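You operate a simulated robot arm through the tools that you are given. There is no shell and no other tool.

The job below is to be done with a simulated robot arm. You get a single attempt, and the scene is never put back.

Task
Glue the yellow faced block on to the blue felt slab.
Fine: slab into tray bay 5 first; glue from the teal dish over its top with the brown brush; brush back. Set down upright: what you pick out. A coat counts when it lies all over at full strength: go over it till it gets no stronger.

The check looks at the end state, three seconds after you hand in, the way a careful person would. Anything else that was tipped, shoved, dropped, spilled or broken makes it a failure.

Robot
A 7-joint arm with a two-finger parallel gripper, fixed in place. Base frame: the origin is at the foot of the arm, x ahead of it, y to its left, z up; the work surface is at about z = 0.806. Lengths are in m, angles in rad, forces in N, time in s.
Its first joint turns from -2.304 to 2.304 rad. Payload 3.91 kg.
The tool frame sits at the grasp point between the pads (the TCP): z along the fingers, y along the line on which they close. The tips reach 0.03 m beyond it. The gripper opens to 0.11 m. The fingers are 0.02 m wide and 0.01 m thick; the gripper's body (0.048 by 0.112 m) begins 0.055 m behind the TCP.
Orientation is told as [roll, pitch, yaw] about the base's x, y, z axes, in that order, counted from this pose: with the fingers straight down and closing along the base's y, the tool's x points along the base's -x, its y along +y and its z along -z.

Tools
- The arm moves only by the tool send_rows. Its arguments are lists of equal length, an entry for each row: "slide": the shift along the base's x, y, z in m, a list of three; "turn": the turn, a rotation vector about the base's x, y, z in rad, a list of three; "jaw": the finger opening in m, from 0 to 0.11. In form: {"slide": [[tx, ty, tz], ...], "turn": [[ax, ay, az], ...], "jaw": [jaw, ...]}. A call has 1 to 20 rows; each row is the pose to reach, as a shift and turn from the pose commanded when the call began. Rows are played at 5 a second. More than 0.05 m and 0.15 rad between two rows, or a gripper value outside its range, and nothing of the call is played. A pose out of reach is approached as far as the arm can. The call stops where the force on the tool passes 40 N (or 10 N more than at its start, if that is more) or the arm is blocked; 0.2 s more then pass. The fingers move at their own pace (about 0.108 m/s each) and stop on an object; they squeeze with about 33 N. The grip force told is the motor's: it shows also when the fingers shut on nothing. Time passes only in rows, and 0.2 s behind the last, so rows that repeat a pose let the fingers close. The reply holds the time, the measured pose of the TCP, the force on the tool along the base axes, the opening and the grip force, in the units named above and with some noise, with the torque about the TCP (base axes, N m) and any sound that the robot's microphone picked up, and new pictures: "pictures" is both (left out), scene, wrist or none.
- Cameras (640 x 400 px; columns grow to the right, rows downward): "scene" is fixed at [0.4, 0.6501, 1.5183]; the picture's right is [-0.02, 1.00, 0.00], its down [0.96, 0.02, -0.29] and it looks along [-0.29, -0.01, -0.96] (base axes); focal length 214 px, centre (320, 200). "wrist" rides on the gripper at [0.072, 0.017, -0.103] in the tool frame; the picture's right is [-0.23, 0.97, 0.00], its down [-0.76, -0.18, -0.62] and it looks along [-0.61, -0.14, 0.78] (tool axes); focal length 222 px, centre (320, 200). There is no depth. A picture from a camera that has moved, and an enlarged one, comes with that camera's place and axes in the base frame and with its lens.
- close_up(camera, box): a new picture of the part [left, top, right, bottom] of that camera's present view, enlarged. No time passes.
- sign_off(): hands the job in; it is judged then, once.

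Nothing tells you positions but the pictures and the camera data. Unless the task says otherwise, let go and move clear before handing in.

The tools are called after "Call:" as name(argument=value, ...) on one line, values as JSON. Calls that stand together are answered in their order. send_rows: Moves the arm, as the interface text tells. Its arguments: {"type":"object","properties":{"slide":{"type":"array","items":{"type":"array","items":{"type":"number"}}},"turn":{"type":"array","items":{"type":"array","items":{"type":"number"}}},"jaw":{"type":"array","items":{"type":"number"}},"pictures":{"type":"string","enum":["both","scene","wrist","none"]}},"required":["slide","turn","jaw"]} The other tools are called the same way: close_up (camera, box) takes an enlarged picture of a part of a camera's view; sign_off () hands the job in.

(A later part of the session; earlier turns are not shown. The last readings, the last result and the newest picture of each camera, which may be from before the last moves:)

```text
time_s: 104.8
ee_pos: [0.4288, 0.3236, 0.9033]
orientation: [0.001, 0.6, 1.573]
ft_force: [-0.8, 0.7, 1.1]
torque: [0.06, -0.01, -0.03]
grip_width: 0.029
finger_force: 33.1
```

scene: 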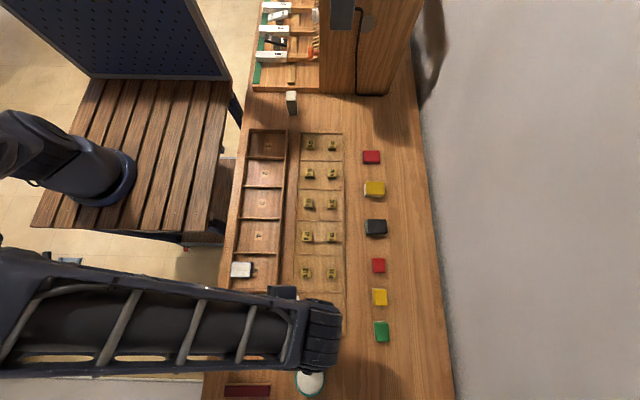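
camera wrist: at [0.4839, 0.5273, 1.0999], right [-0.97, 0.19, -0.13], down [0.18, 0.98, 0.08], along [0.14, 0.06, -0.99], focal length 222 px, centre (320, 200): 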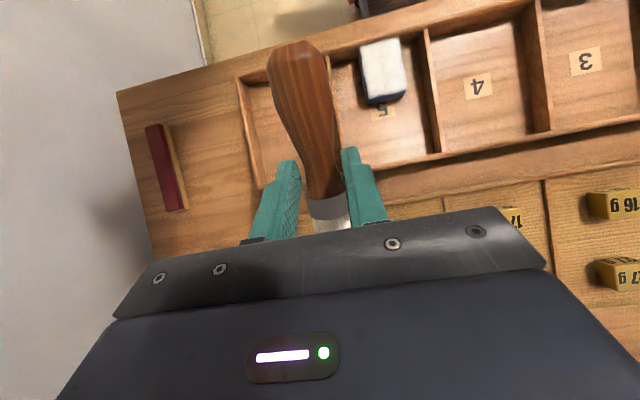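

Call:
send_rows(slide=[[0, 0, 0.01], [-0.02, 0.025, 0.013], [-0.02, 0.049, 0.009], [-0.02, 0.049, 0.0], [-0.02, 0.049, 0.0], [-0.02, 0.038, 0.0], [-0.02, 0.027, 0.0], [-0.02, 0.016, 0.0], [-0.02, 0.006, 0.0], [-0.02, 0.0, 0.0], [-0.02, 0.0, 0.01], [-0.01, 0.025, 0.013], [-0.01, 0.049, 0.009], [-0.01, 0.049, 0.0], [-0.01, 0.049, 0.0], [-0.01, 0.037, 0.0], [-0.01, 0.025, 0.0], [-0.01, 0.012, 0.0], [-0.01, 0.0, 0.0], [-0.01, 0.0, 0.01]], turn=[[0, 0, 0], [0, 0, 0], [0, 0, 0], [0, 0, 0], [0, 0, 0], [0, 0, 0], [0, 0, 0], [0, 0, 0], [0, 0, 0], [0, 0, 0], [0, 0, 0], [0, 0, 0], [0, 0, 0], [0, 0, 0], [0, 0, 0], [0, 0, 0], [0, 0, 0], [0, 0, 0], [0, 0, 0], [0, 0, 0]], jaw=[0, 0, 0, 0, 0, 0, 0, 0, 0, 0, 0, 0, 0, 0, 0, 0, 0, 0, 0, 0], pictures="none")

Call:
send_rows(slide=[[0, 0.02, 0.03], [0.015, 0.06, 0.05], [0.035, 0.1, 0.06], [0.055, 0.14, 0.062], [0.075, 0.18, 0.062], [0.085, 0.2, 0.062], [0.085, 0.2, 0.062]], turn=[[0, 0, 0], [0, 0, 0], [0, 0, 0], [0, 0, 0], [0, 0, 0], [0, 0, 0], [0, 0, 0]], jaw=[0, 0, 0, 0, 0, 0, 0])

Call:
close_up(camera="scene", box=[222, 250, 272, 290])

Call:
close_up(camera="wrist", box=[340, 20, 430, 110])

```text
time_s: 109.0
ee_pos: [0.4186, 0.3254, 0.9145]
orientation: [0.002, 0.6, 1.574]
ft_force: [-0.2, -0.1, 0.0]
torque: [-0.03, 0.01, -0.01]
grip_width: 0.0289
finger_force: 32.9
```

```text
time_s: 110.6
ee_pos: [0.5029, 0.5251, 0.9738]
orientation: [0.001, 0.601, 1.574]
ft_force: [0.0, 0.8, -0.3]
torque: [0.01, -0.01, 0.01]
grip_width: 0.029
finger_force: 33.0
camera wrist: at [0.4862, 0.5253, 1.1], right [-0.97, 0.19, -0.13], down [0.18, 0.98, 0.08], along [0.14, 0.06, -0.99], focal length 222 px, centre (320, 200)
```

scene: 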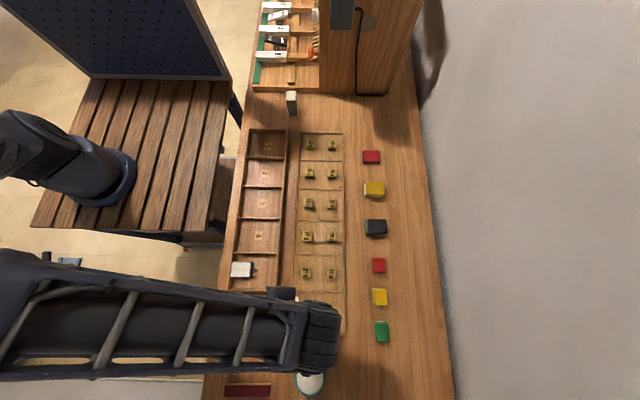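
wrist: 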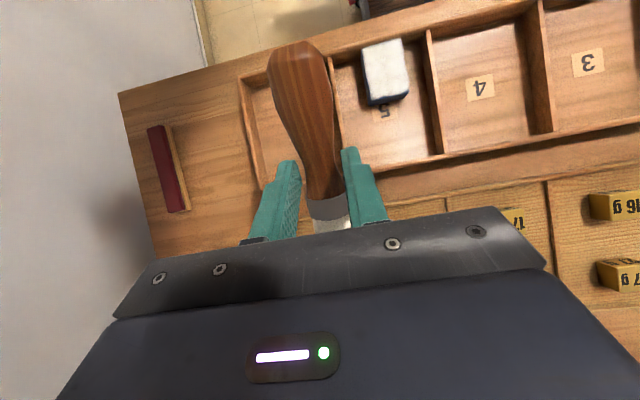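

```text
10.00 times, centred on (247, 270) of scene
camera zoom: at [0.4, 0.6501, 1.5183], right [-0.02, 1.0, 0.0], down [0.96, 0.02, -0.29], along [-0.29, -0.01, -0.96], focal length 2145 px, centre (1050, -500)
```

zoom: 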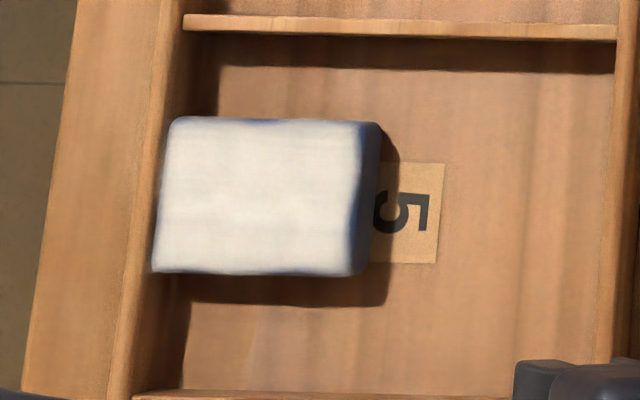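

```text
4.44 times, centred on (385, 65) of wrist
camera zoom: at [0.4862, 0.5253, 1.1], right [-0.97, 0.19, -0.13], down [0.18, 0.98, 0.08], along [0.14, 0.06, -0.99], focal length 987 px, centre (31, 800)
```

zoom: 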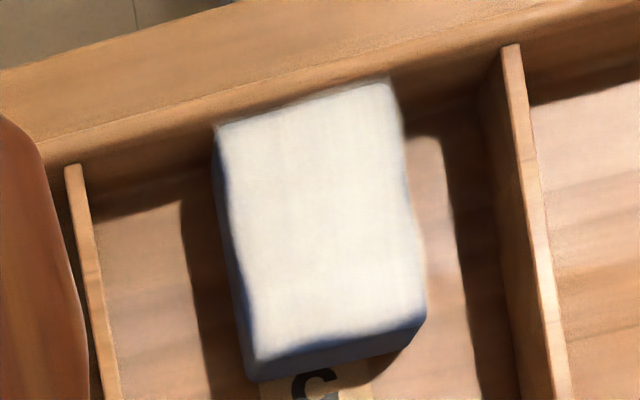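

The coat didn't change with this extra set, so it is at full strength. Now I take the brush back: level it over its original place and lower partway to check alignment.

Call:
send_rows(slide=[[0.04, -0.02, 0], [0.08, -0.04, 0], [0.12, -0.06, 0], [0.1395, -0.076, 0], [0.1395, -0.076, 0], [0.1395, -0.076, 0], [0.1395, -0.076, 0], [0.1395, -0.076, 0], [0.1395, -0.076, 0], [0.1395, -0.076, -0.04], [0.1395, -0.076, -0.08], [0.1395, -0.076, -0.1], [0.1395, -0.076, -0.1]], turn=[[0, 0, 0], [0, 0, 0], [0, 0, 0], [0, 0, 0], [0.12, 0, 0], [0.24, 0, 0], [0.36, 0, 0], [0.48, 0, 0], [0.6, 0, 0], [0.6, 0, 0], [0.6, 0, 0], [0.6, 0, 0], [0.6, 0, 0]], jaw=[0, 0, 0, 0, 0, 0, 0, 0, 0, 0, 0, 0, 0])

Call:
close_up(camera="scene", box=[200, 310, 320, 400])

Call:
close_up(camera="wrist", box=[220, 0, 420, 240])

Call:
close_up(camera="scene", box=[222, 250, 272, 290])

```text
time_s: 113.4
ee_pos: [0.6449, 0.4498, 0.8755]
orientation: [-0.001, 0.0, 1.573]
ft_force: [0.9, 0.9, 0.2]
torque: [0.0, 0.0, 0.02]
grip_width: 0.0291
finger_force: 33.2
camera wrist: at [0.6283, 0.3778, 0.9787], right [-0.97, 0.23, 0.0], down [0.18, 0.76, 0.62], along [0.14, 0.61, -0.78], focal length 222 px, centre (320, 200)
```

scene: 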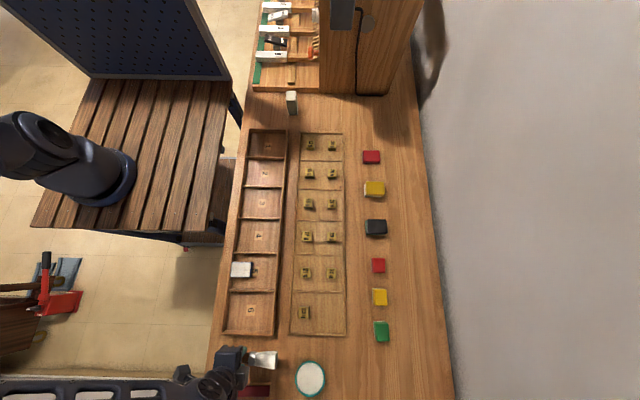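
wrist: 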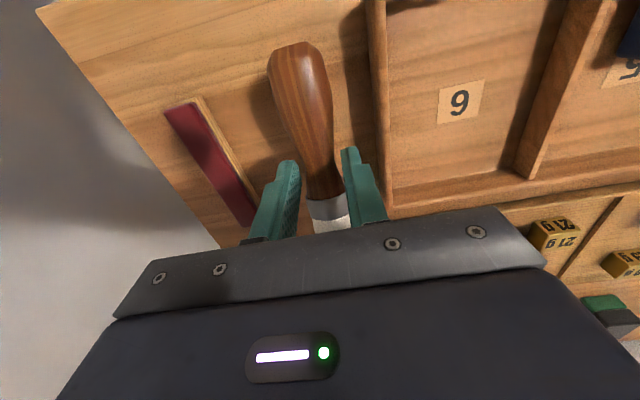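

```text
4.44 times, centred on (260, 355) of scene
camera zoom: at [0.4, 0.6501, 1.5183], right [-0.02, 1.0, 0.0], down [0.96, 0.02, -0.29], along [-0.29, -0.01, -0.96], focal length 953 px, centre (587, -489)
```

zoom: 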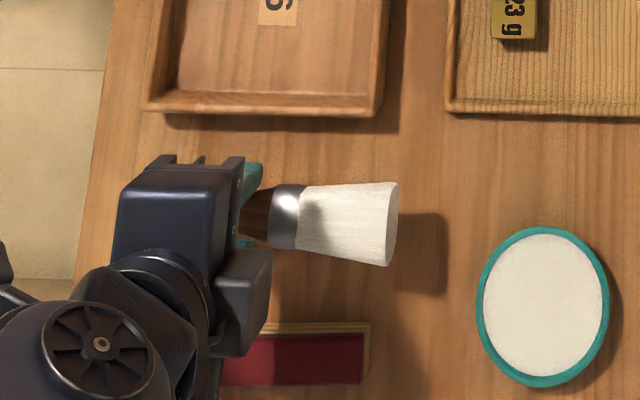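

```text
1.67 times, centred on (320, 120) of wrist
camera zoom: at [0.6283, 0.3778, 0.9787], right [-0.97, 0.23, 0.0], down [0.18, 0.76, 0.62], along [0.14, 0.61, -0.78], focal length 370 px, centre (320, 333)
```

zoom: 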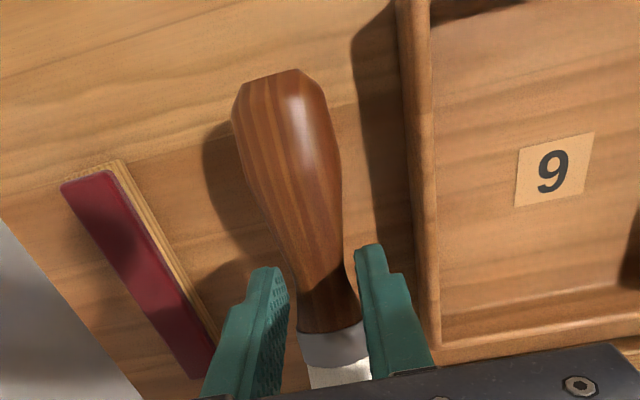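

```text
10.00 times, centred on (247, 270) of scene
camera zoom: at [0.4, 0.6501, 1.5183], right [-0.02, 1.0, 0.0], down [0.96, 0.02, -0.29], along [-0.29, -0.01, -0.96], focal length 2145 px, centre (1050, -500)
```

zoom: 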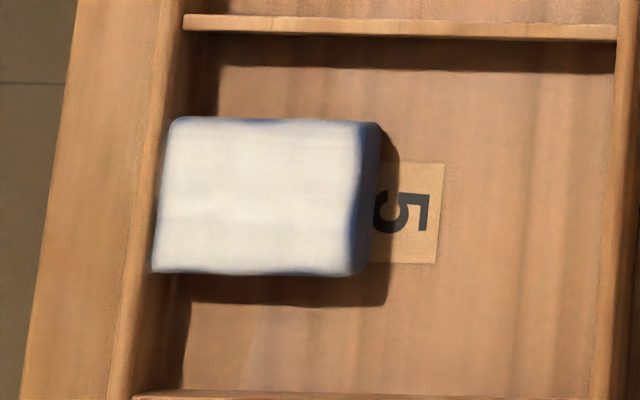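

The brush is level over its old spot. Lowering until it touches the bench.

Call:
send_rows(slide=[[0, 0, -0.015], [0, 0, -0.026], [0, 0, -0.03], [0, 0, -0.031]], turn=[[0, 0, 0], [0, 0, 0], [0, 0, 0], [0, 0, 0]], jaw=[0, 0, 0, 0], pictures="none")

```text
time_s: 114.4
ee_pos: [0.6447, 0.4506, 0.8446]
orientation: [0.001, 0.001, 1.572]
ft_force: [1.0, 0.4, 0.0]
torque: [-0.04, -0.03, -0.01]
grip_width: 0.0292
finger_force: 33.0
```

Call:
send_rows(slide=[[0, 0, -0.001], [0, 0, -0.002], [0, 0, -0.003]], turn=[[0, 0, 0], [0, 0, 0], [0, 0, 0]], jaw=[0, 0, 0], pictures="none")

```text
time_s: 115.2
ee_pos: [0.6438, 0.449, 0.8425]
orientation: [-0.001, -0.001, 1.573]
ft_force: [-0.3, 0.2, 5.0]
torque: [-0.39, -0.02, -0.03]
grip_width: 0.0289
finger_force: 32.7
```

The handle end touched first, so the brush is pitched up about 2° in the grip. I'll tilt slightly to lay it flat before releasing.

Call:
send_rows(slide=[[0, 0, 0.001], [0, 0, 0.0], [0, 0, -0.001], [0, 0, -0.001]], turn=[[-0.015, 0, 0], [-0.028, 0, 0], [-0.028, 0, 0], [-0.028, 0, 0]], jaw=[0, 0, 0, 0], pictures="none")

```text
time_s: 116.2
ee_pos: [0.6428, 0.4489, 0.8403]
orientation: [0.0, 0.029, 1.573]
ft_force: [-0.5, 0.5, 0.5]
torque: [-0.04, 0.01, -0.01]
grip_width: 0.0292
finger_force: 33.0
```

Call:
send_rows(slide=[[0, 0, -0.001], [0, 0, -0.0015], [0, 0, -0.0015]], turn=[[0, 0, 0], [0, 0, 0], [0, 0, 0]], jaw=[0, 0, 0], pictures="none")

```text
time_s: 117.0
ee_pos: [0.6448, 0.4506, 0.8399]
orientation: [0.0, 0.029, 1.572]
ft_force: [-2.0, -1.4, 13.3]
torque: [-0.96, 0.05, -0.09]
grip_width: 0.0287
finger_force: 33.1
```

Call:
send_rows(slide=[[0, 0, 0.001], [0, 0, 0.0005], [0, 0, 0.0], [0, 0, 0.0]], turn=[[-0.015, 0, 0], [-0.03, 0, 0], [-0.035, 0, 0], [-0.035, 0, 0]], jaw=[0, 0, 0, 0])

Call:
close_up(camera="scene", box=[200, 310, 320, 400])

Call:
close_up(camera="wrist", box=[220, 0, 420, 240])

```text
time_s: 118.0
ee_pos: [0.6422, 0.4496, 0.838]
orientation: [0.0, 0.062, 1.571]
ft_force: [-0.5, 0.2, -0.3]
torque: [0.0, 0.0, 0.0]
grip_width: 0.0289
finger_force: 32.8
camera wrist: at [0.6264, 0.3842, 0.9463], right [-0.97, 0.23, -0.01], down [0.18, 0.8, 0.57], along [0.14, 0.56, -0.82], focal length 222 px, centre (320, 200)
```

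scene: 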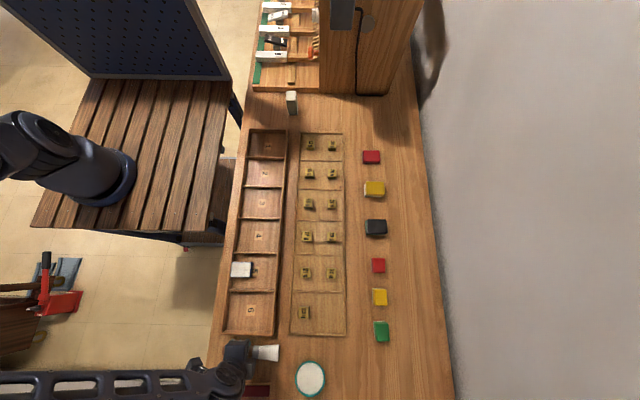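
wrist: 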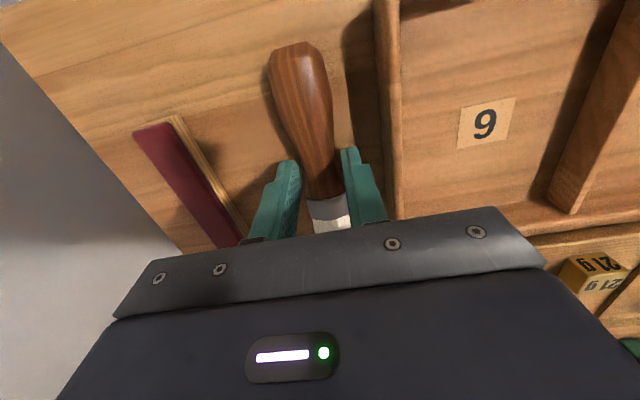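

```text
4.44 times, centred on (260, 355) of scene
camera zoom: at [0.4, 0.6501, 1.5183], right [-0.02, 1.0, 0.0], down [0.96, 0.02, -0.29], along [-0.29, -0.01, -0.96], focal length 953 px, centre (587, -489)
```

zoom: 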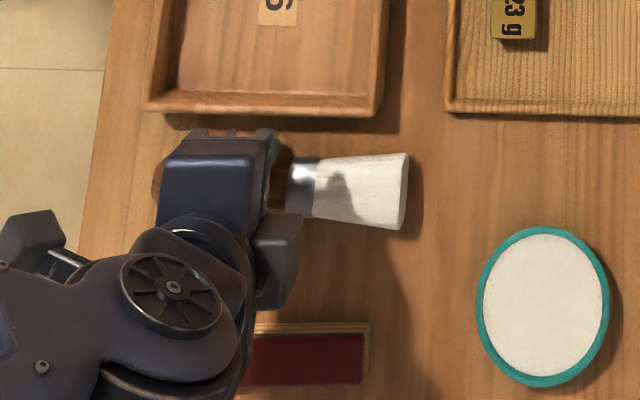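

```text
1.67 times, centred on (320, 120) of wrist
camera zoom: at [0.6264, 0.3842, 0.9463], right [-0.97, 0.23, -0.01], down [0.18, 0.8, 0.57], along [0.14, 0.56, -0.82], focal length 370 px, centre (320, 333)
```

zoom: 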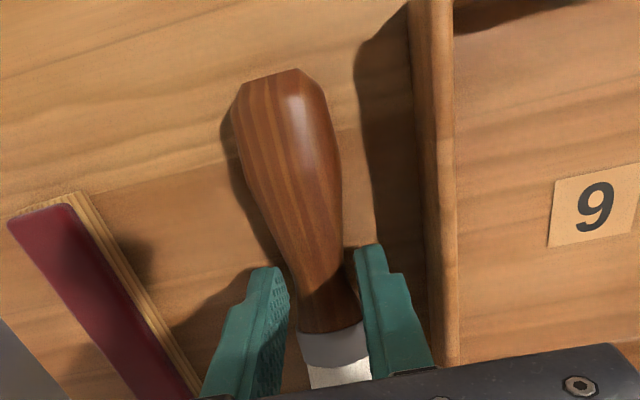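

The brush is where it originally lay, hovering about a millimetre. One more gentle step down, then release.

Call:
send_rows(slide=[[0, 0, -0.0007], [0, 0, -0.001], [0, 0, -0.001]], turn=[[0, 0, 0], [0, 0, 0], [0, 0, 0]], jaw=[0, 0, 0], pictures="none")

```text
time_s: 118.8
ee_pos: [0.6424, 0.4493, 0.837]
orientation: [-0.001, 0.062, 1.573]
ft_force: [0.6, 0.3, -0.6]
torque: [-0.03, 0.01, 0.03]
grip_width: 0.0289
finger_force: 32.8
```

It's within about a millimetre of the bench and the fingertips nearly touch it too, so I'll release here and rise straight up.

Call:
send_rows(slide=[[0, 0, 0.0], [0, 0, 0.0], [0, 0, 0.0], [0, 0, 0.01], [0, 0, 0.04], [0, 0, 0.08], [0, 0, 0.12], [0, 0, 0.12]], turn=[[0, 0, 0], [0, 0, 0], [0, 0, 0], [0, 0, 0], [0, 0, 0], [0, 0, 0], [0, 0, 0], [0, 0, 0]], jaw=[0.034, 0.042, 0.042, 0.042, 0.042, 0.05, 0.06, 0.06])

Call:
close_up(camera="scene", box=[200, 310, 320, 400])

Call:
close_up(camera="wrist", box=[220, 0, 420, 240])

```text
time_s: 120.6
ee_pos: [0.6442, 0.4491, 0.9585]
orientation: [0.002, 0.063, 1.57]
ft_force: [0.4, -0.2, 0.1]
torque: [0.02, 0.0, -0.01]
grip_width: 0.0601
finger_force: 0.1
camera wrist: at [0.627, 0.3845, 1.0658], right [-0.97, 0.23, -0.01], down [0.18, 0.8, 0.57], along [0.14, 0.56, -0.82], focal length 222 px, centre (320, 200)
```

scene: 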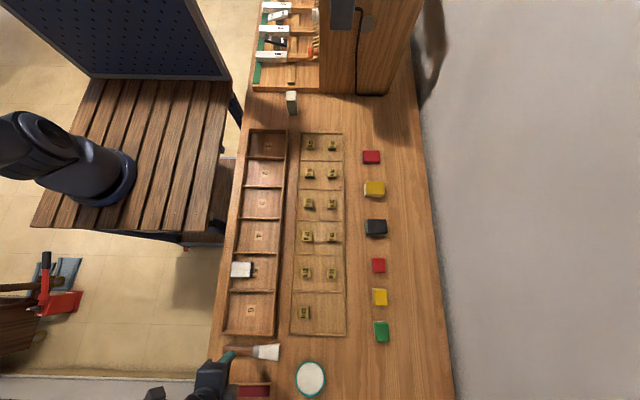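
wrist: 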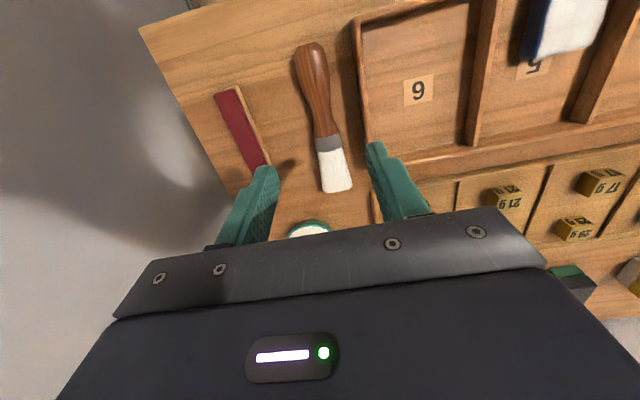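

```text
4.44 times, centred on (260, 355) of scene
camera zoom: at [0.4, 0.6501, 1.5183], right [-0.02, 1.0, 0.0], down [0.96, 0.02, -0.29], along [-0.29, -0.01, -0.96], focal length 953 px, centre (587, -489)
```

zoom: 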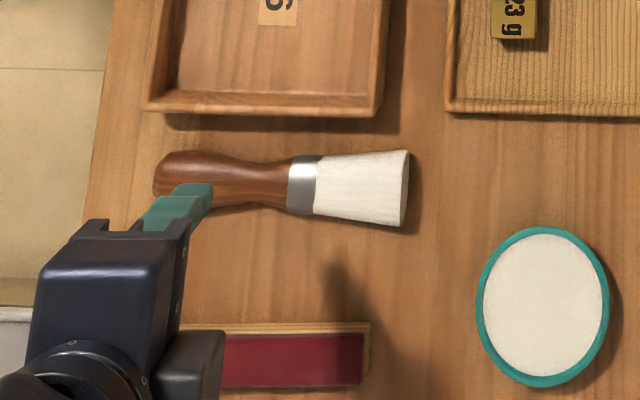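

```text
1.67 times, centred on (320, 120) of wrist
camera zoom: at [0.627, 0.3845, 1.0658], right [-0.97, 0.23, -0.01], down [0.18, 0.8, 0.57], along [0.14, 0.56, -0.82], focal length 370 px, centre (320, 333)
```

zoom: 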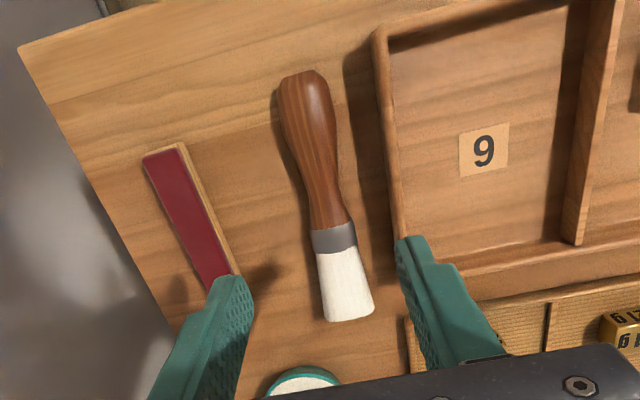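

The brush is back in its place. Now the yellow block: I'll first level the tool, then turn back to yaw 0 and fly over the row of blocks to see both yellow items closely.

Call:
send_rows(slide=[[0, 0, 0.02], [0, 0, 0.04]], turn=[[0.063, 0, 0], [0.063, 0, 0]], jaw=[0.06, 0.06], pictures="none")

Call:
send_rows(slide=[[-0.02, 0.03, 0], [-0.04, 0.06, 0], [-0.06, 0.09, 0], [-0.08, 0.12, 0], [-0.1, 0.15, 0], [-0.12, 0.185, 0], [-0.14, 0.22, 0], [-0.16, 0.255, 0], [-0.18, 0.29, 0], [-0.195, 0.32, 0], [-0.21, 0.351, 0], [-0.21, 0.351, 0]], turn=[[0, 0, -0.143], [0, 0, -0.286], [0, 0, -0.429], [0, 0, -0.572], [0, 0, -0.715], [0, 0, -0.858], [0, 0, -1.001], [0, 0, -1.144], [0, 0, -1.287], [0, 0, -1.43], [0, 0, -1.571], [0, 0, -1.571]], jaw=[0.08, 0.08, 0.08, 0.08, 0.08, 0.08, 0.08, 0.08, 0.08, 0.08, 0.08, 0.08])

Call:
close_up(camera="wrist", box=[220, 20, 420, 240])

Call:
close_up(camera="scene", box=[222, 250, 272, 290])

```text
time_s: 121.2
ee_pos: [0.6421, 0.4486, 0.9973]
orientation: [-0.001, -0.001, 1.572]
ft_force: [-0.4, 0.2, -0.4]
torque: [-0.01, 0.02, 0.03]
grip_width: 0.06
finger_force: 0.0
```

```text
time_s: 123.8
ee_pos: [0.4347, 0.8004, 0.9982]
orientation: [0.0, 0.0, -0.002]
ft_force: [0.5, 1.2, -0.2]
torque: [-0.03, -0.02, 0.01]
grip_width: 0.0798
finger_force: 0.1
camera wrist: at [0.3626, 0.8192, 1.1016], right [0.23, 0.97, 0.0], down [0.76, -0.18, 0.62], along [0.61, -0.14, -0.78], focal length 222 px, centre (320, 200)
```

scene: 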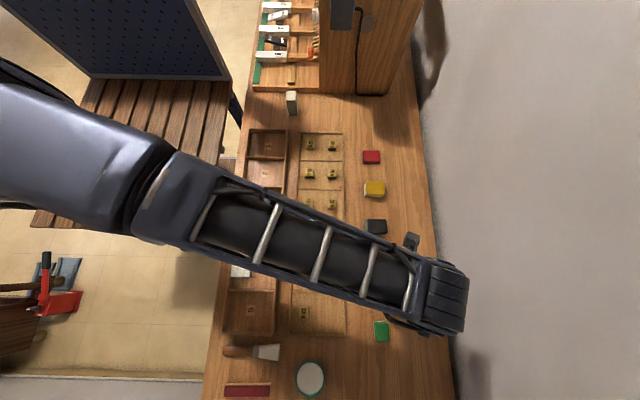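
wrist: 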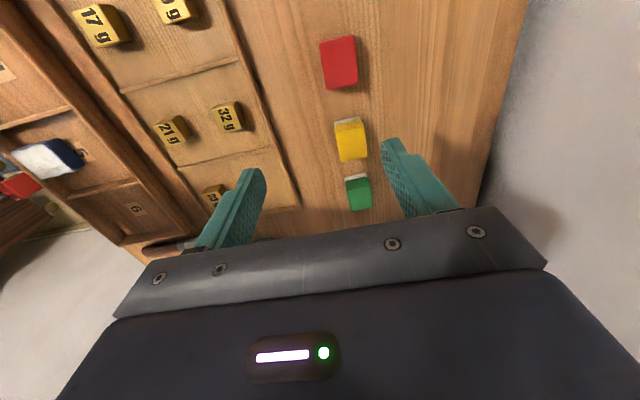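

```text
1.82 times, centred on (320, 130) of wrist
camera zoom: at [0.3626, 0.8192, 1.1016], right [0.23, 0.97, 0.0], down [0.76, -0.18, 0.62], along [0.61, -0.14, -0.78], focal length 404 px, centre (320, 327)
```

zoom: 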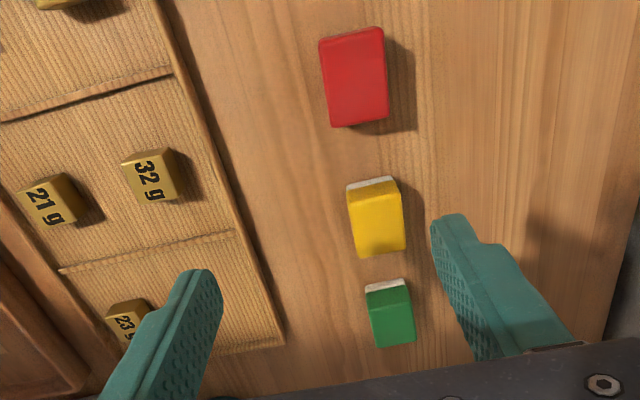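

```text
10.00 times, centred on (247, 270) of scene
camera zoom: at [0.4, 0.6501, 1.5183], right [-0.02, 1.0, 0.0], down [0.96, 0.02, -0.29], along [-0.29, -0.01, -0.96], focal length 2145 px, centre (1050, -500)
```

zoom: 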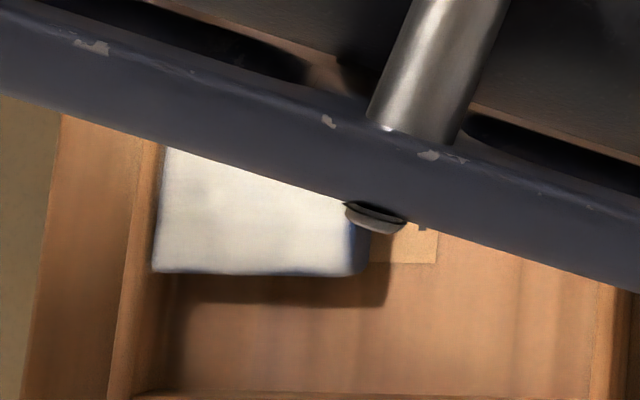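

The middle of the three small ones is the yellow-faced block with a white body, at about (0.485, 0.828). I'll go closer above it and check its shape and layers.

Call:
send_rows(slide=[[0.02, 0.01, -0.02], [0.04, 0.02, -0.045], [0.048, 0.027, -0.07], [0.048, 0.027, -0.07]], turn=[[0, 0, 0], [0, 0, 0], [0, 0, 0], [0, 0, 0]], jaw=[0.08, 0.08, 0.08, 0.08])

Call:
close_up(camera="wrist", box=[240, 60, 400, 220])

Call:
close_up(camera="scene", box=[350, 250, 450, 350])

```text
time_s: 124.8
ee_pos: [0.4827, 0.8267, 0.9275]
orientation: [0.001, 0.0, 0.003]
ft_force: [0.1, -0.1, 0.4]
torque: [0.02, -0.03, 0.0]
grip_width: 0.0799
finger_force: 0.1
camera wrist: at [0.4103, 0.846, 1.0302], right [0.23, 0.97, 0.0], down [0.76, -0.18, 0.62], along [0.61, -0.14, -0.78], focal length 222 px, centre (320, 200)
```

scene: 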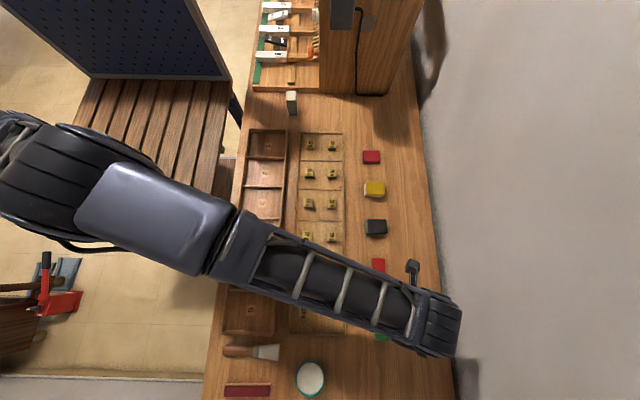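
wrist: 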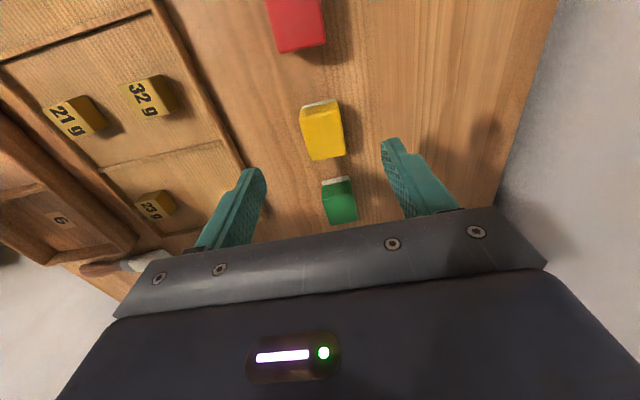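

```text
2.50 times, centred on (320, 140) of wrist
camera zoom: at [0.4103, 0.846, 1.0302], right [0.23, 0.97, 0.0], down [0.76, -0.18, 0.62], along [0.61, -0.14, -0.78], focal length 555 px, centre (320, 350)
```

zoom: 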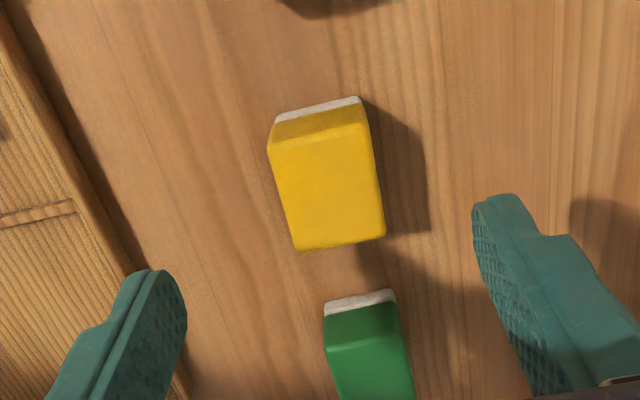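

```text
4.00 times, centred on (400, 300) of scene
camera zoom: at [0.4, 0.6501, 1.5183], right [-0.02, 1.0, 0.0], down [0.96, 0.02, -0.29], along [-0.29, -0.01, -0.96], focal length 858 px, centre (0, -200)
```

zoom: 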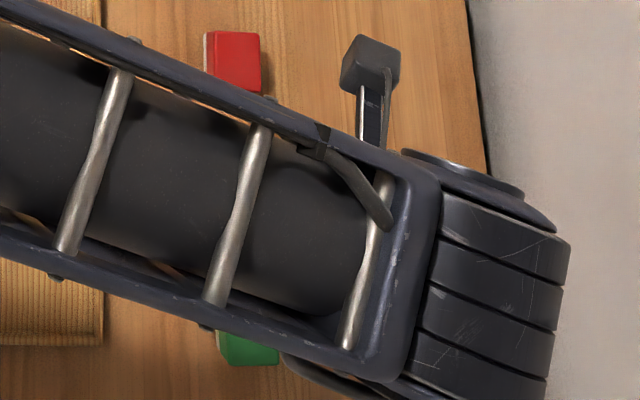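

The small block is about 39 × 32 mm and 37 mm tall, mostly yellow with a thin white base layer, centred near (0.486, 0.830). I'll descend with the fingers spread, keeping the tips about 1 cm above the bench so they won't touch the glue later.

Call:
send_rows(slide=[[0.0035, 0.0035, -0.02], [0.0035, 0.0035, -0.045], [0.0035, 0.0035, -0.065], [0.0035, 0.0035, -0.08], [0.0035, 0.0035, -0.08]], turn=[[0, 0, 0], [0, 0, 0], [0, 0, 0], [0, 0, 0], [0, 0, 0]], jaw=[0.07, 0.07, 0.07, 0.07, 0.07])

Call:
close_up(camera="wrist", box=[220, 60, 420, 240])

```text
time_s: 126.0
ee_pos: [0.4852, 0.831, 0.8474]
orientation: [-0.001, 0.003, 0.0]
ft_force: [0.0, -0.6, 0.8]
torque: [-0.03, -0.03, 0.0]
grip_width: 0.0702
finger_force: 0.1
camera wrist: at [0.4137, 0.8485, 0.9497], right [0.23, 0.97, 0.0], down [0.76, -0.18, 0.62], along [0.61, -0.14, -0.78], focal length 222 px, centre (320, 200)
```

scene: 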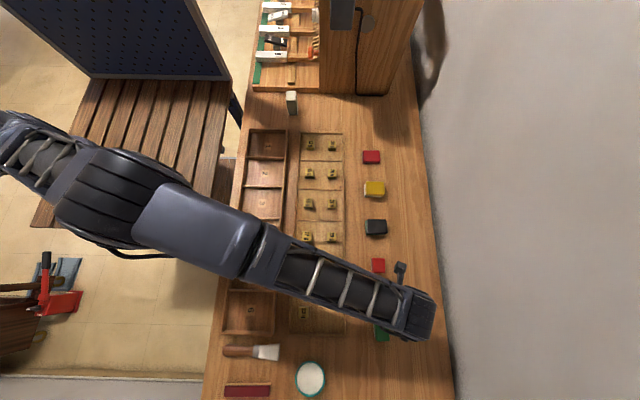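
wrist: 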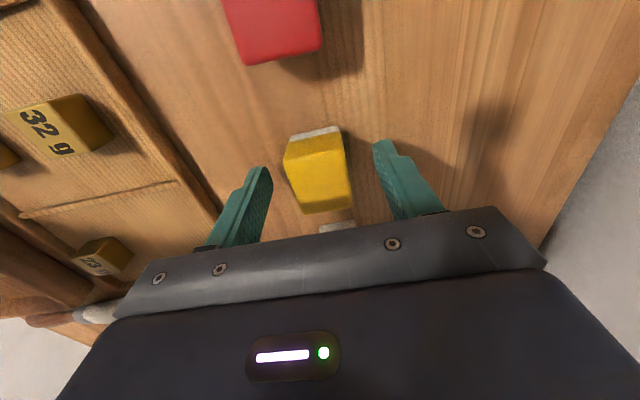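

```text
2.22 times, centred on (320, 150) of wrist
camera zoom: at [0.4137, 0.8485, 0.9497], right [0.23, 0.97, 0.0], down [0.76, -0.18, 0.62], along [0.61, -0.14, -0.78], focal length 494 px, centre (320, 311)
```

zoom: 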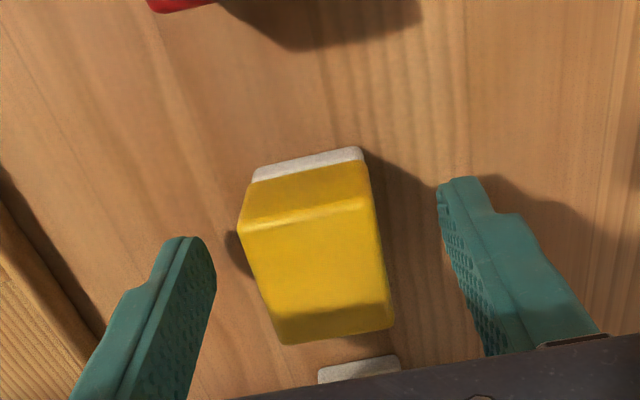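

The fingers are centred on the block. Closing on its yellow upper part and doing a small test lift.

Call:
send_rows(slide=[[0, 0, 0], [0, 0, 0], [0, 0, 0], [0, 0, 0], [0, 0, 0], [0, 0, 0.005], [0, 0, 0.012], [0, 0, 0.02], [0, 0, 0.02]], turn=[[0, 0, 0], [0, 0, 0], [0, 0, 0], [0, 0, 0], [0, 0, 0], [0, 0, 0], [0, 0, 0], [0, 0, 0], [0, 0, 0]], jaw=[0.05, 0.035, 0.02, 0.0, 0.0, 0.0, 0.0, 0.0, 0.0])

Call:
close_up(camera="wrist", box=[220, 60, 420, 240])

Call:
close_up(camera="scene", box=[350, 250, 450, 350])

```text
time_s: 128.0
ee_pos: [0.4837, 0.8305, 0.867]
orientation: [-0.001, 0.002, -0.001]
ft_force: [0.8, 0.1, 0.1]
torque: [0.02, 0.0, 0.03]
grip_width: 0.0348
finger_force: 33.0
camera wrist: at [0.412, 0.848, 0.97], right [0.23, 0.97, 0.0], down [0.76, -0.18, 0.62], along [0.61, -0.14, -0.78], focal length 222 px, centre (320, 200)
```

scene: 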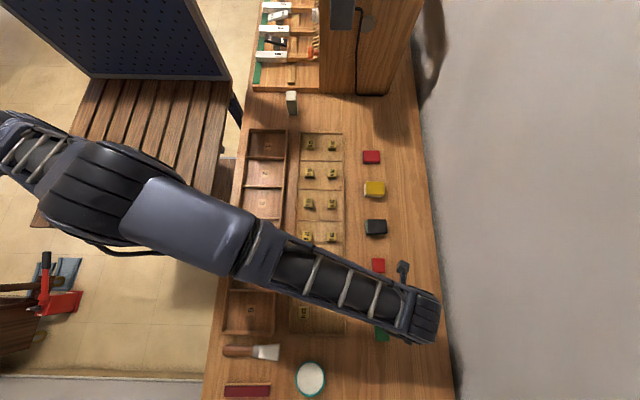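
wrist: 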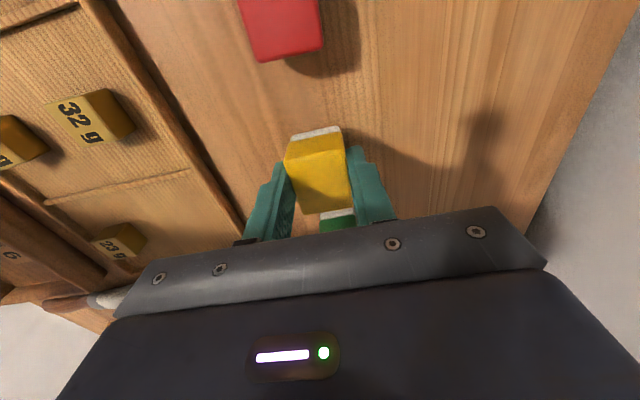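

```text
2.22 times, centred on (320, 150) of wrist
camera zoom: at [0.412, 0.848, 0.97], right [0.23, 0.97, 0.0], down [0.76, -0.18, 0.62], along [0.61, -0.14, -0.78], focal length 494 px, centre (320, 311)
```

zoom: 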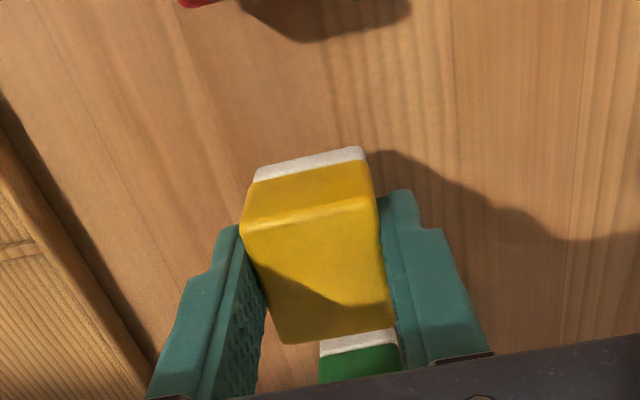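

```text
4.00 times, centred on (400, 300) of scene
camera zoom: at [0.4, 0.6501, 1.5183], right [-0.02, 1.0, 0.0], down [0.96, 0.02, -0.29], along [-0.29, -0.01, -0.96], focal length 858 px, centre (0, -200)
```

zoom: 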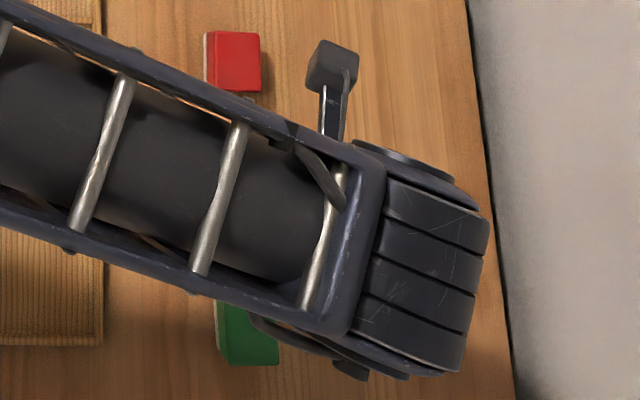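

The whole block came up as one piece, yellow face up with its white base below. I'll carry it level to above the slab, whose centre is now about (0.420, 0.4065).

Call:
send_rows(slide=[[0, 0, 0.04], [0, 0, 0.08], [0, -0.01, 0.11], [-0.005, -0.045, 0.11], [-0.011, -0.085, 0.11], [-0.017, -0.125, 0.11], [-0.024, -0.165, 0.11], [-0.03, -0.205, 0.11], [-0.037, -0.245, 0.11], [-0.043, -0.285, 0.11], [-0.05, -0.325, 0.11], [-0.056, -0.365, 0.11], [-0.062, -0.4, 0.11], [-0.0653, -0.4241, 0.11], [-0.0653, -0.4241, 0.09], [-0.0653, -0.4241, 0.09]], turn=[[0, 0, 0], [0, 0, 0], [0, 0, 0], [0, 0, 0], [0, 0, 0], [0, 0, 0], [0, 0, 0], [0, 0, 0], [0, 0, 0], [0, 0, 0], [0, 0, 0], [0, 0, 0], [0, 0, 0], [0, 0, 0], [0, 0, 0], [0, 0, 0]], jaw=[0, 0, 0, 0, 0, 0, 0, 0, 0, 0, 0, 0, 0, 0, 0, 0])

Call:
close_up(camera="wrist", box=[200, 40, 420, 240])

Call:
close_up(camera="scene", box=[350, 130, 430, 350])

Call:
close_up(camera="scene", box=[202, 240, 292, 310])

```text
time_s: 131.4
ee_pos: [0.4183, 0.4046, 0.9579]
orientation: [0.001, 0.001, 0.002]
ft_force: [-0.3, -0.1, -0.2]
torque: [-0.01, 0.02, -0.01]
grip_width: 0.035
finger_force: 33.0
camera wrist: at [0.3457, 0.4225, 1.0609], right [0.23, 0.97, 0.0], down [0.76, -0.18, 0.62], along [0.61, -0.14, -0.78], focal length 222 px, centre (320, 200)
```

scene: 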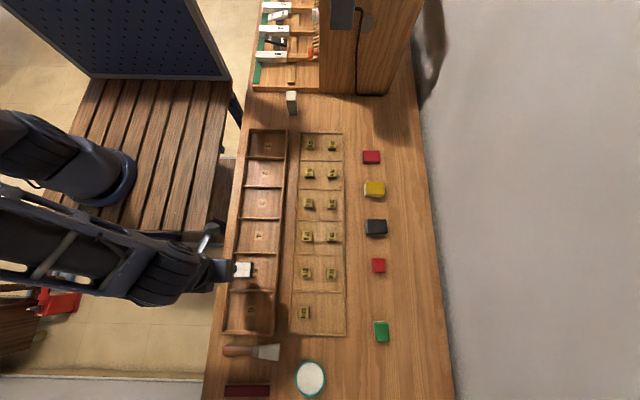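
wrist: 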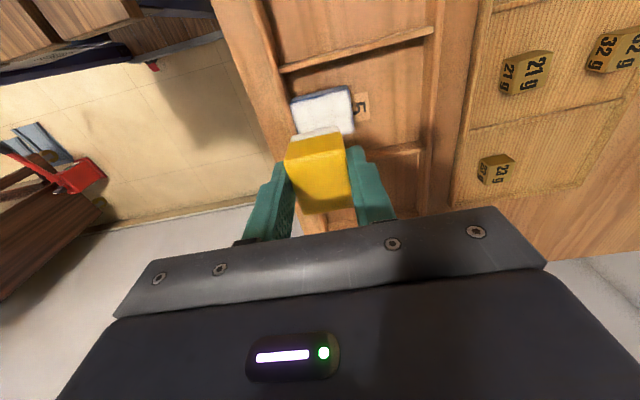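

```text
2.00 times, centred on (310, 140) of wrist
camera zoom: at [0.3457, 0.4225, 1.0609], right [0.23, 0.97, 0.0], down [0.76, -0.18, 0.62], along [0.61, -0.14, -0.78], focal length 444 px, centre (340, 320)
```

zoom: 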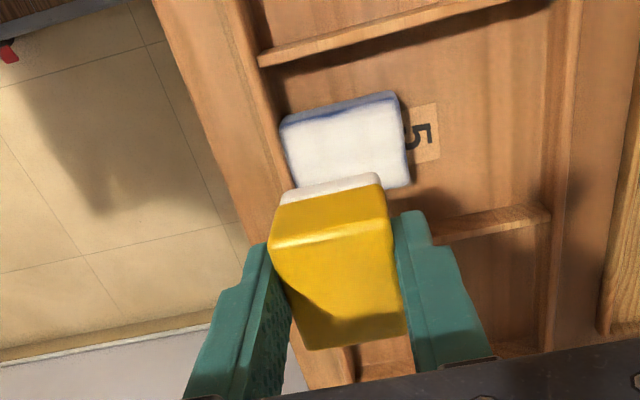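

```text
1.82 times, centred on (390, 240) of scene
camera zoom: at [0.4, 0.6501, 1.5183], right [-0.02, 1.0, 0.0], down [0.96, 0.02, -0.29], along [-0.29, -0.01, -0.96], focal length 390 px, centre (193, 127)
```

zoom: 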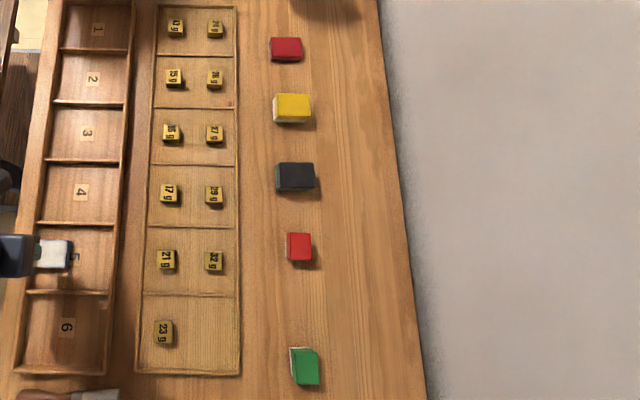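

```text
5.71 times, centred on (247, 275) of scene
camera zoom: at [0.4, 0.6501, 1.5183], right [-0.02, 1.0, 0.0], down [0.96, 0.02, -0.29], along [-0.29, -0.01, -0.96], focal length 1226 px, centre (737, -229)
```

zoom: 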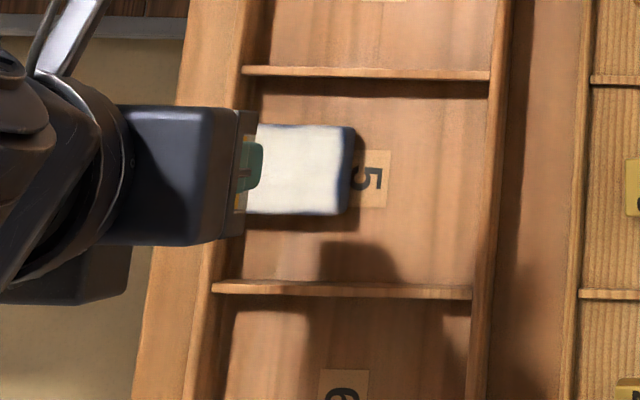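

The spot where the block stood is clear. Before setting it down I'll zoom in on the slab's −x edge to confirm the coat reaches it.

Call:
close_up(camera="wrist", box=[270, 75, 370, 145])

```text
5.71 times, centred on (320, 110) of wrist
camera zoom: at [0.3457, 0.4225, 1.0609], right [0.23, 0.97, 0.0], down [0.76, -0.18, 0.62], along [0.61, -0.14, -0.78], focal length 1269 px, centre (320, 714)
```

zoom: 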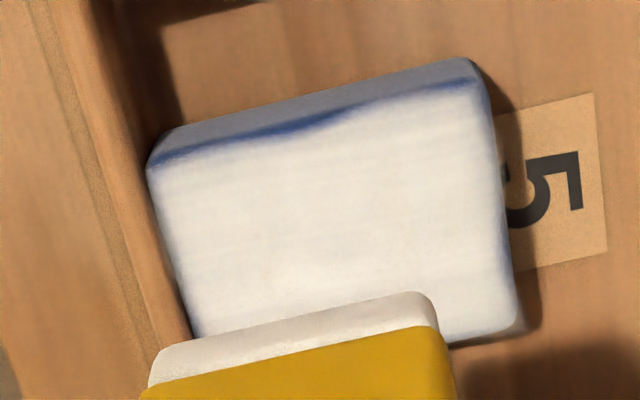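

There is still a thin uncoated strip (2–3 mm) along the slab's −x edge. The coat must lie all over, so I'll set the block back down upright at its old spot for now, and brush that edge again.

Call:
send_rows(slide=[[0, 0, 0.02], [0.0033, 0.0241, 0.02], [0.0093, 0.0591, 0.02], [0.0153, 0.0991, 0.02], [0.0223, 0.1391, 0.02], [0.0283, 0.1791, 0.02], [0.0353, 0.2191, 0.02], [0.0413, 0.2591, 0.02], [0.0483, 0.2991, 0.02], [0.0543, 0.3391, 0.02], [0.0603, 0.3791, 0.02], [0.0653, 0.4141, 0.02], [0.0653, 0.4241, 0.0], [0.0653, 0.4241, -0.04], [0.0653, 0.4241, -0.08], [0.0653, 0.4241, -0.1], [0.0653, 0.4241, -0.108], [0.0653, 0.4241, -0.108]], turn=[[0, 0, 0], [0, 0, 0], [0, 0, 0], [0, 0, 0], [0, 0, 0], [0, 0, 0], [0, 0, 0], [0, 0, 0], [0, 0, 0], [0, 0, 0], [0, 0, 0], [0, 0, 0], [0, 0, 0], [0, 0, 0], [0, 0, 0], [0, 0, 0], [0, 0, 0], [0, 0, 0]], jaw=[0, 0, 0, 0, 0, 0, 0, 0, 0, 0, 0, 0, 0, 0, 0, 0, 0, 0], pictures="wrist")

```text
time_s: 135.2
ee_pos: [0.4841, 0.8293, 0.8496]
orientation: [0.0, 0.001, 0.001]
ft_force: [0.1, -1.0, 0.4]
torque: [0.01, -0.01, 0.01]
grip_width: 0.0349
finger_force: 32.8
camera wrist: at [0.412, 0.8467, 0.9533], right [0.23, 0.97, 0.0], down [0.76, -0.18, 0.62], along [0.61, -0.14, -0.78], focal length 222 px, centre (320, 200)
```

wrist: 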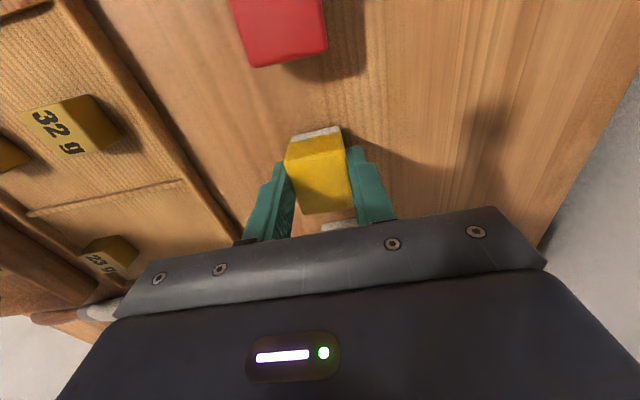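

Two more millimetres down gently, then release and rise.

Call:
send_rows(slide=[[0, 0, -0.001], [0, 0, -0.002], [0, 0, -0.002]], turn=[[0, 0, 0], [0, 0, 0], [0, 0, 0]], jaw=[0, 0, 0], pictures="none")

```text
time_s: 136.0
ee_pos: [0.4848, 0.8295, 0.8488]
orientation: [0.001, 0.001, 0.0]
ft_force: [-0.1, -1.0, 0.2]
torque: [-0.02, 0.01, 0.04]
grip_width: 0.0348
finger_force: 33.4
```

Call:
send_rows(slide=[[0, 0, -0.0007], [0, 0, -0.0012], [0, 0, -0.0012]], turn=[[0, 0, 0], [0, 0, 0], [0, 0, 0]], jaw=[0, 0, 0], pictures="none")

```text
time_s: 136.8
ee_pos: [0.4847, 0.8298, 0.8467]
orientation: [0.002, -0.001, 0.001]
ft_force: [-1.9, -0.3, 4.8]
torque: [-0.07, 0.03, 0.02]
grip_width: 0.0346
finger_force: 32.4
```

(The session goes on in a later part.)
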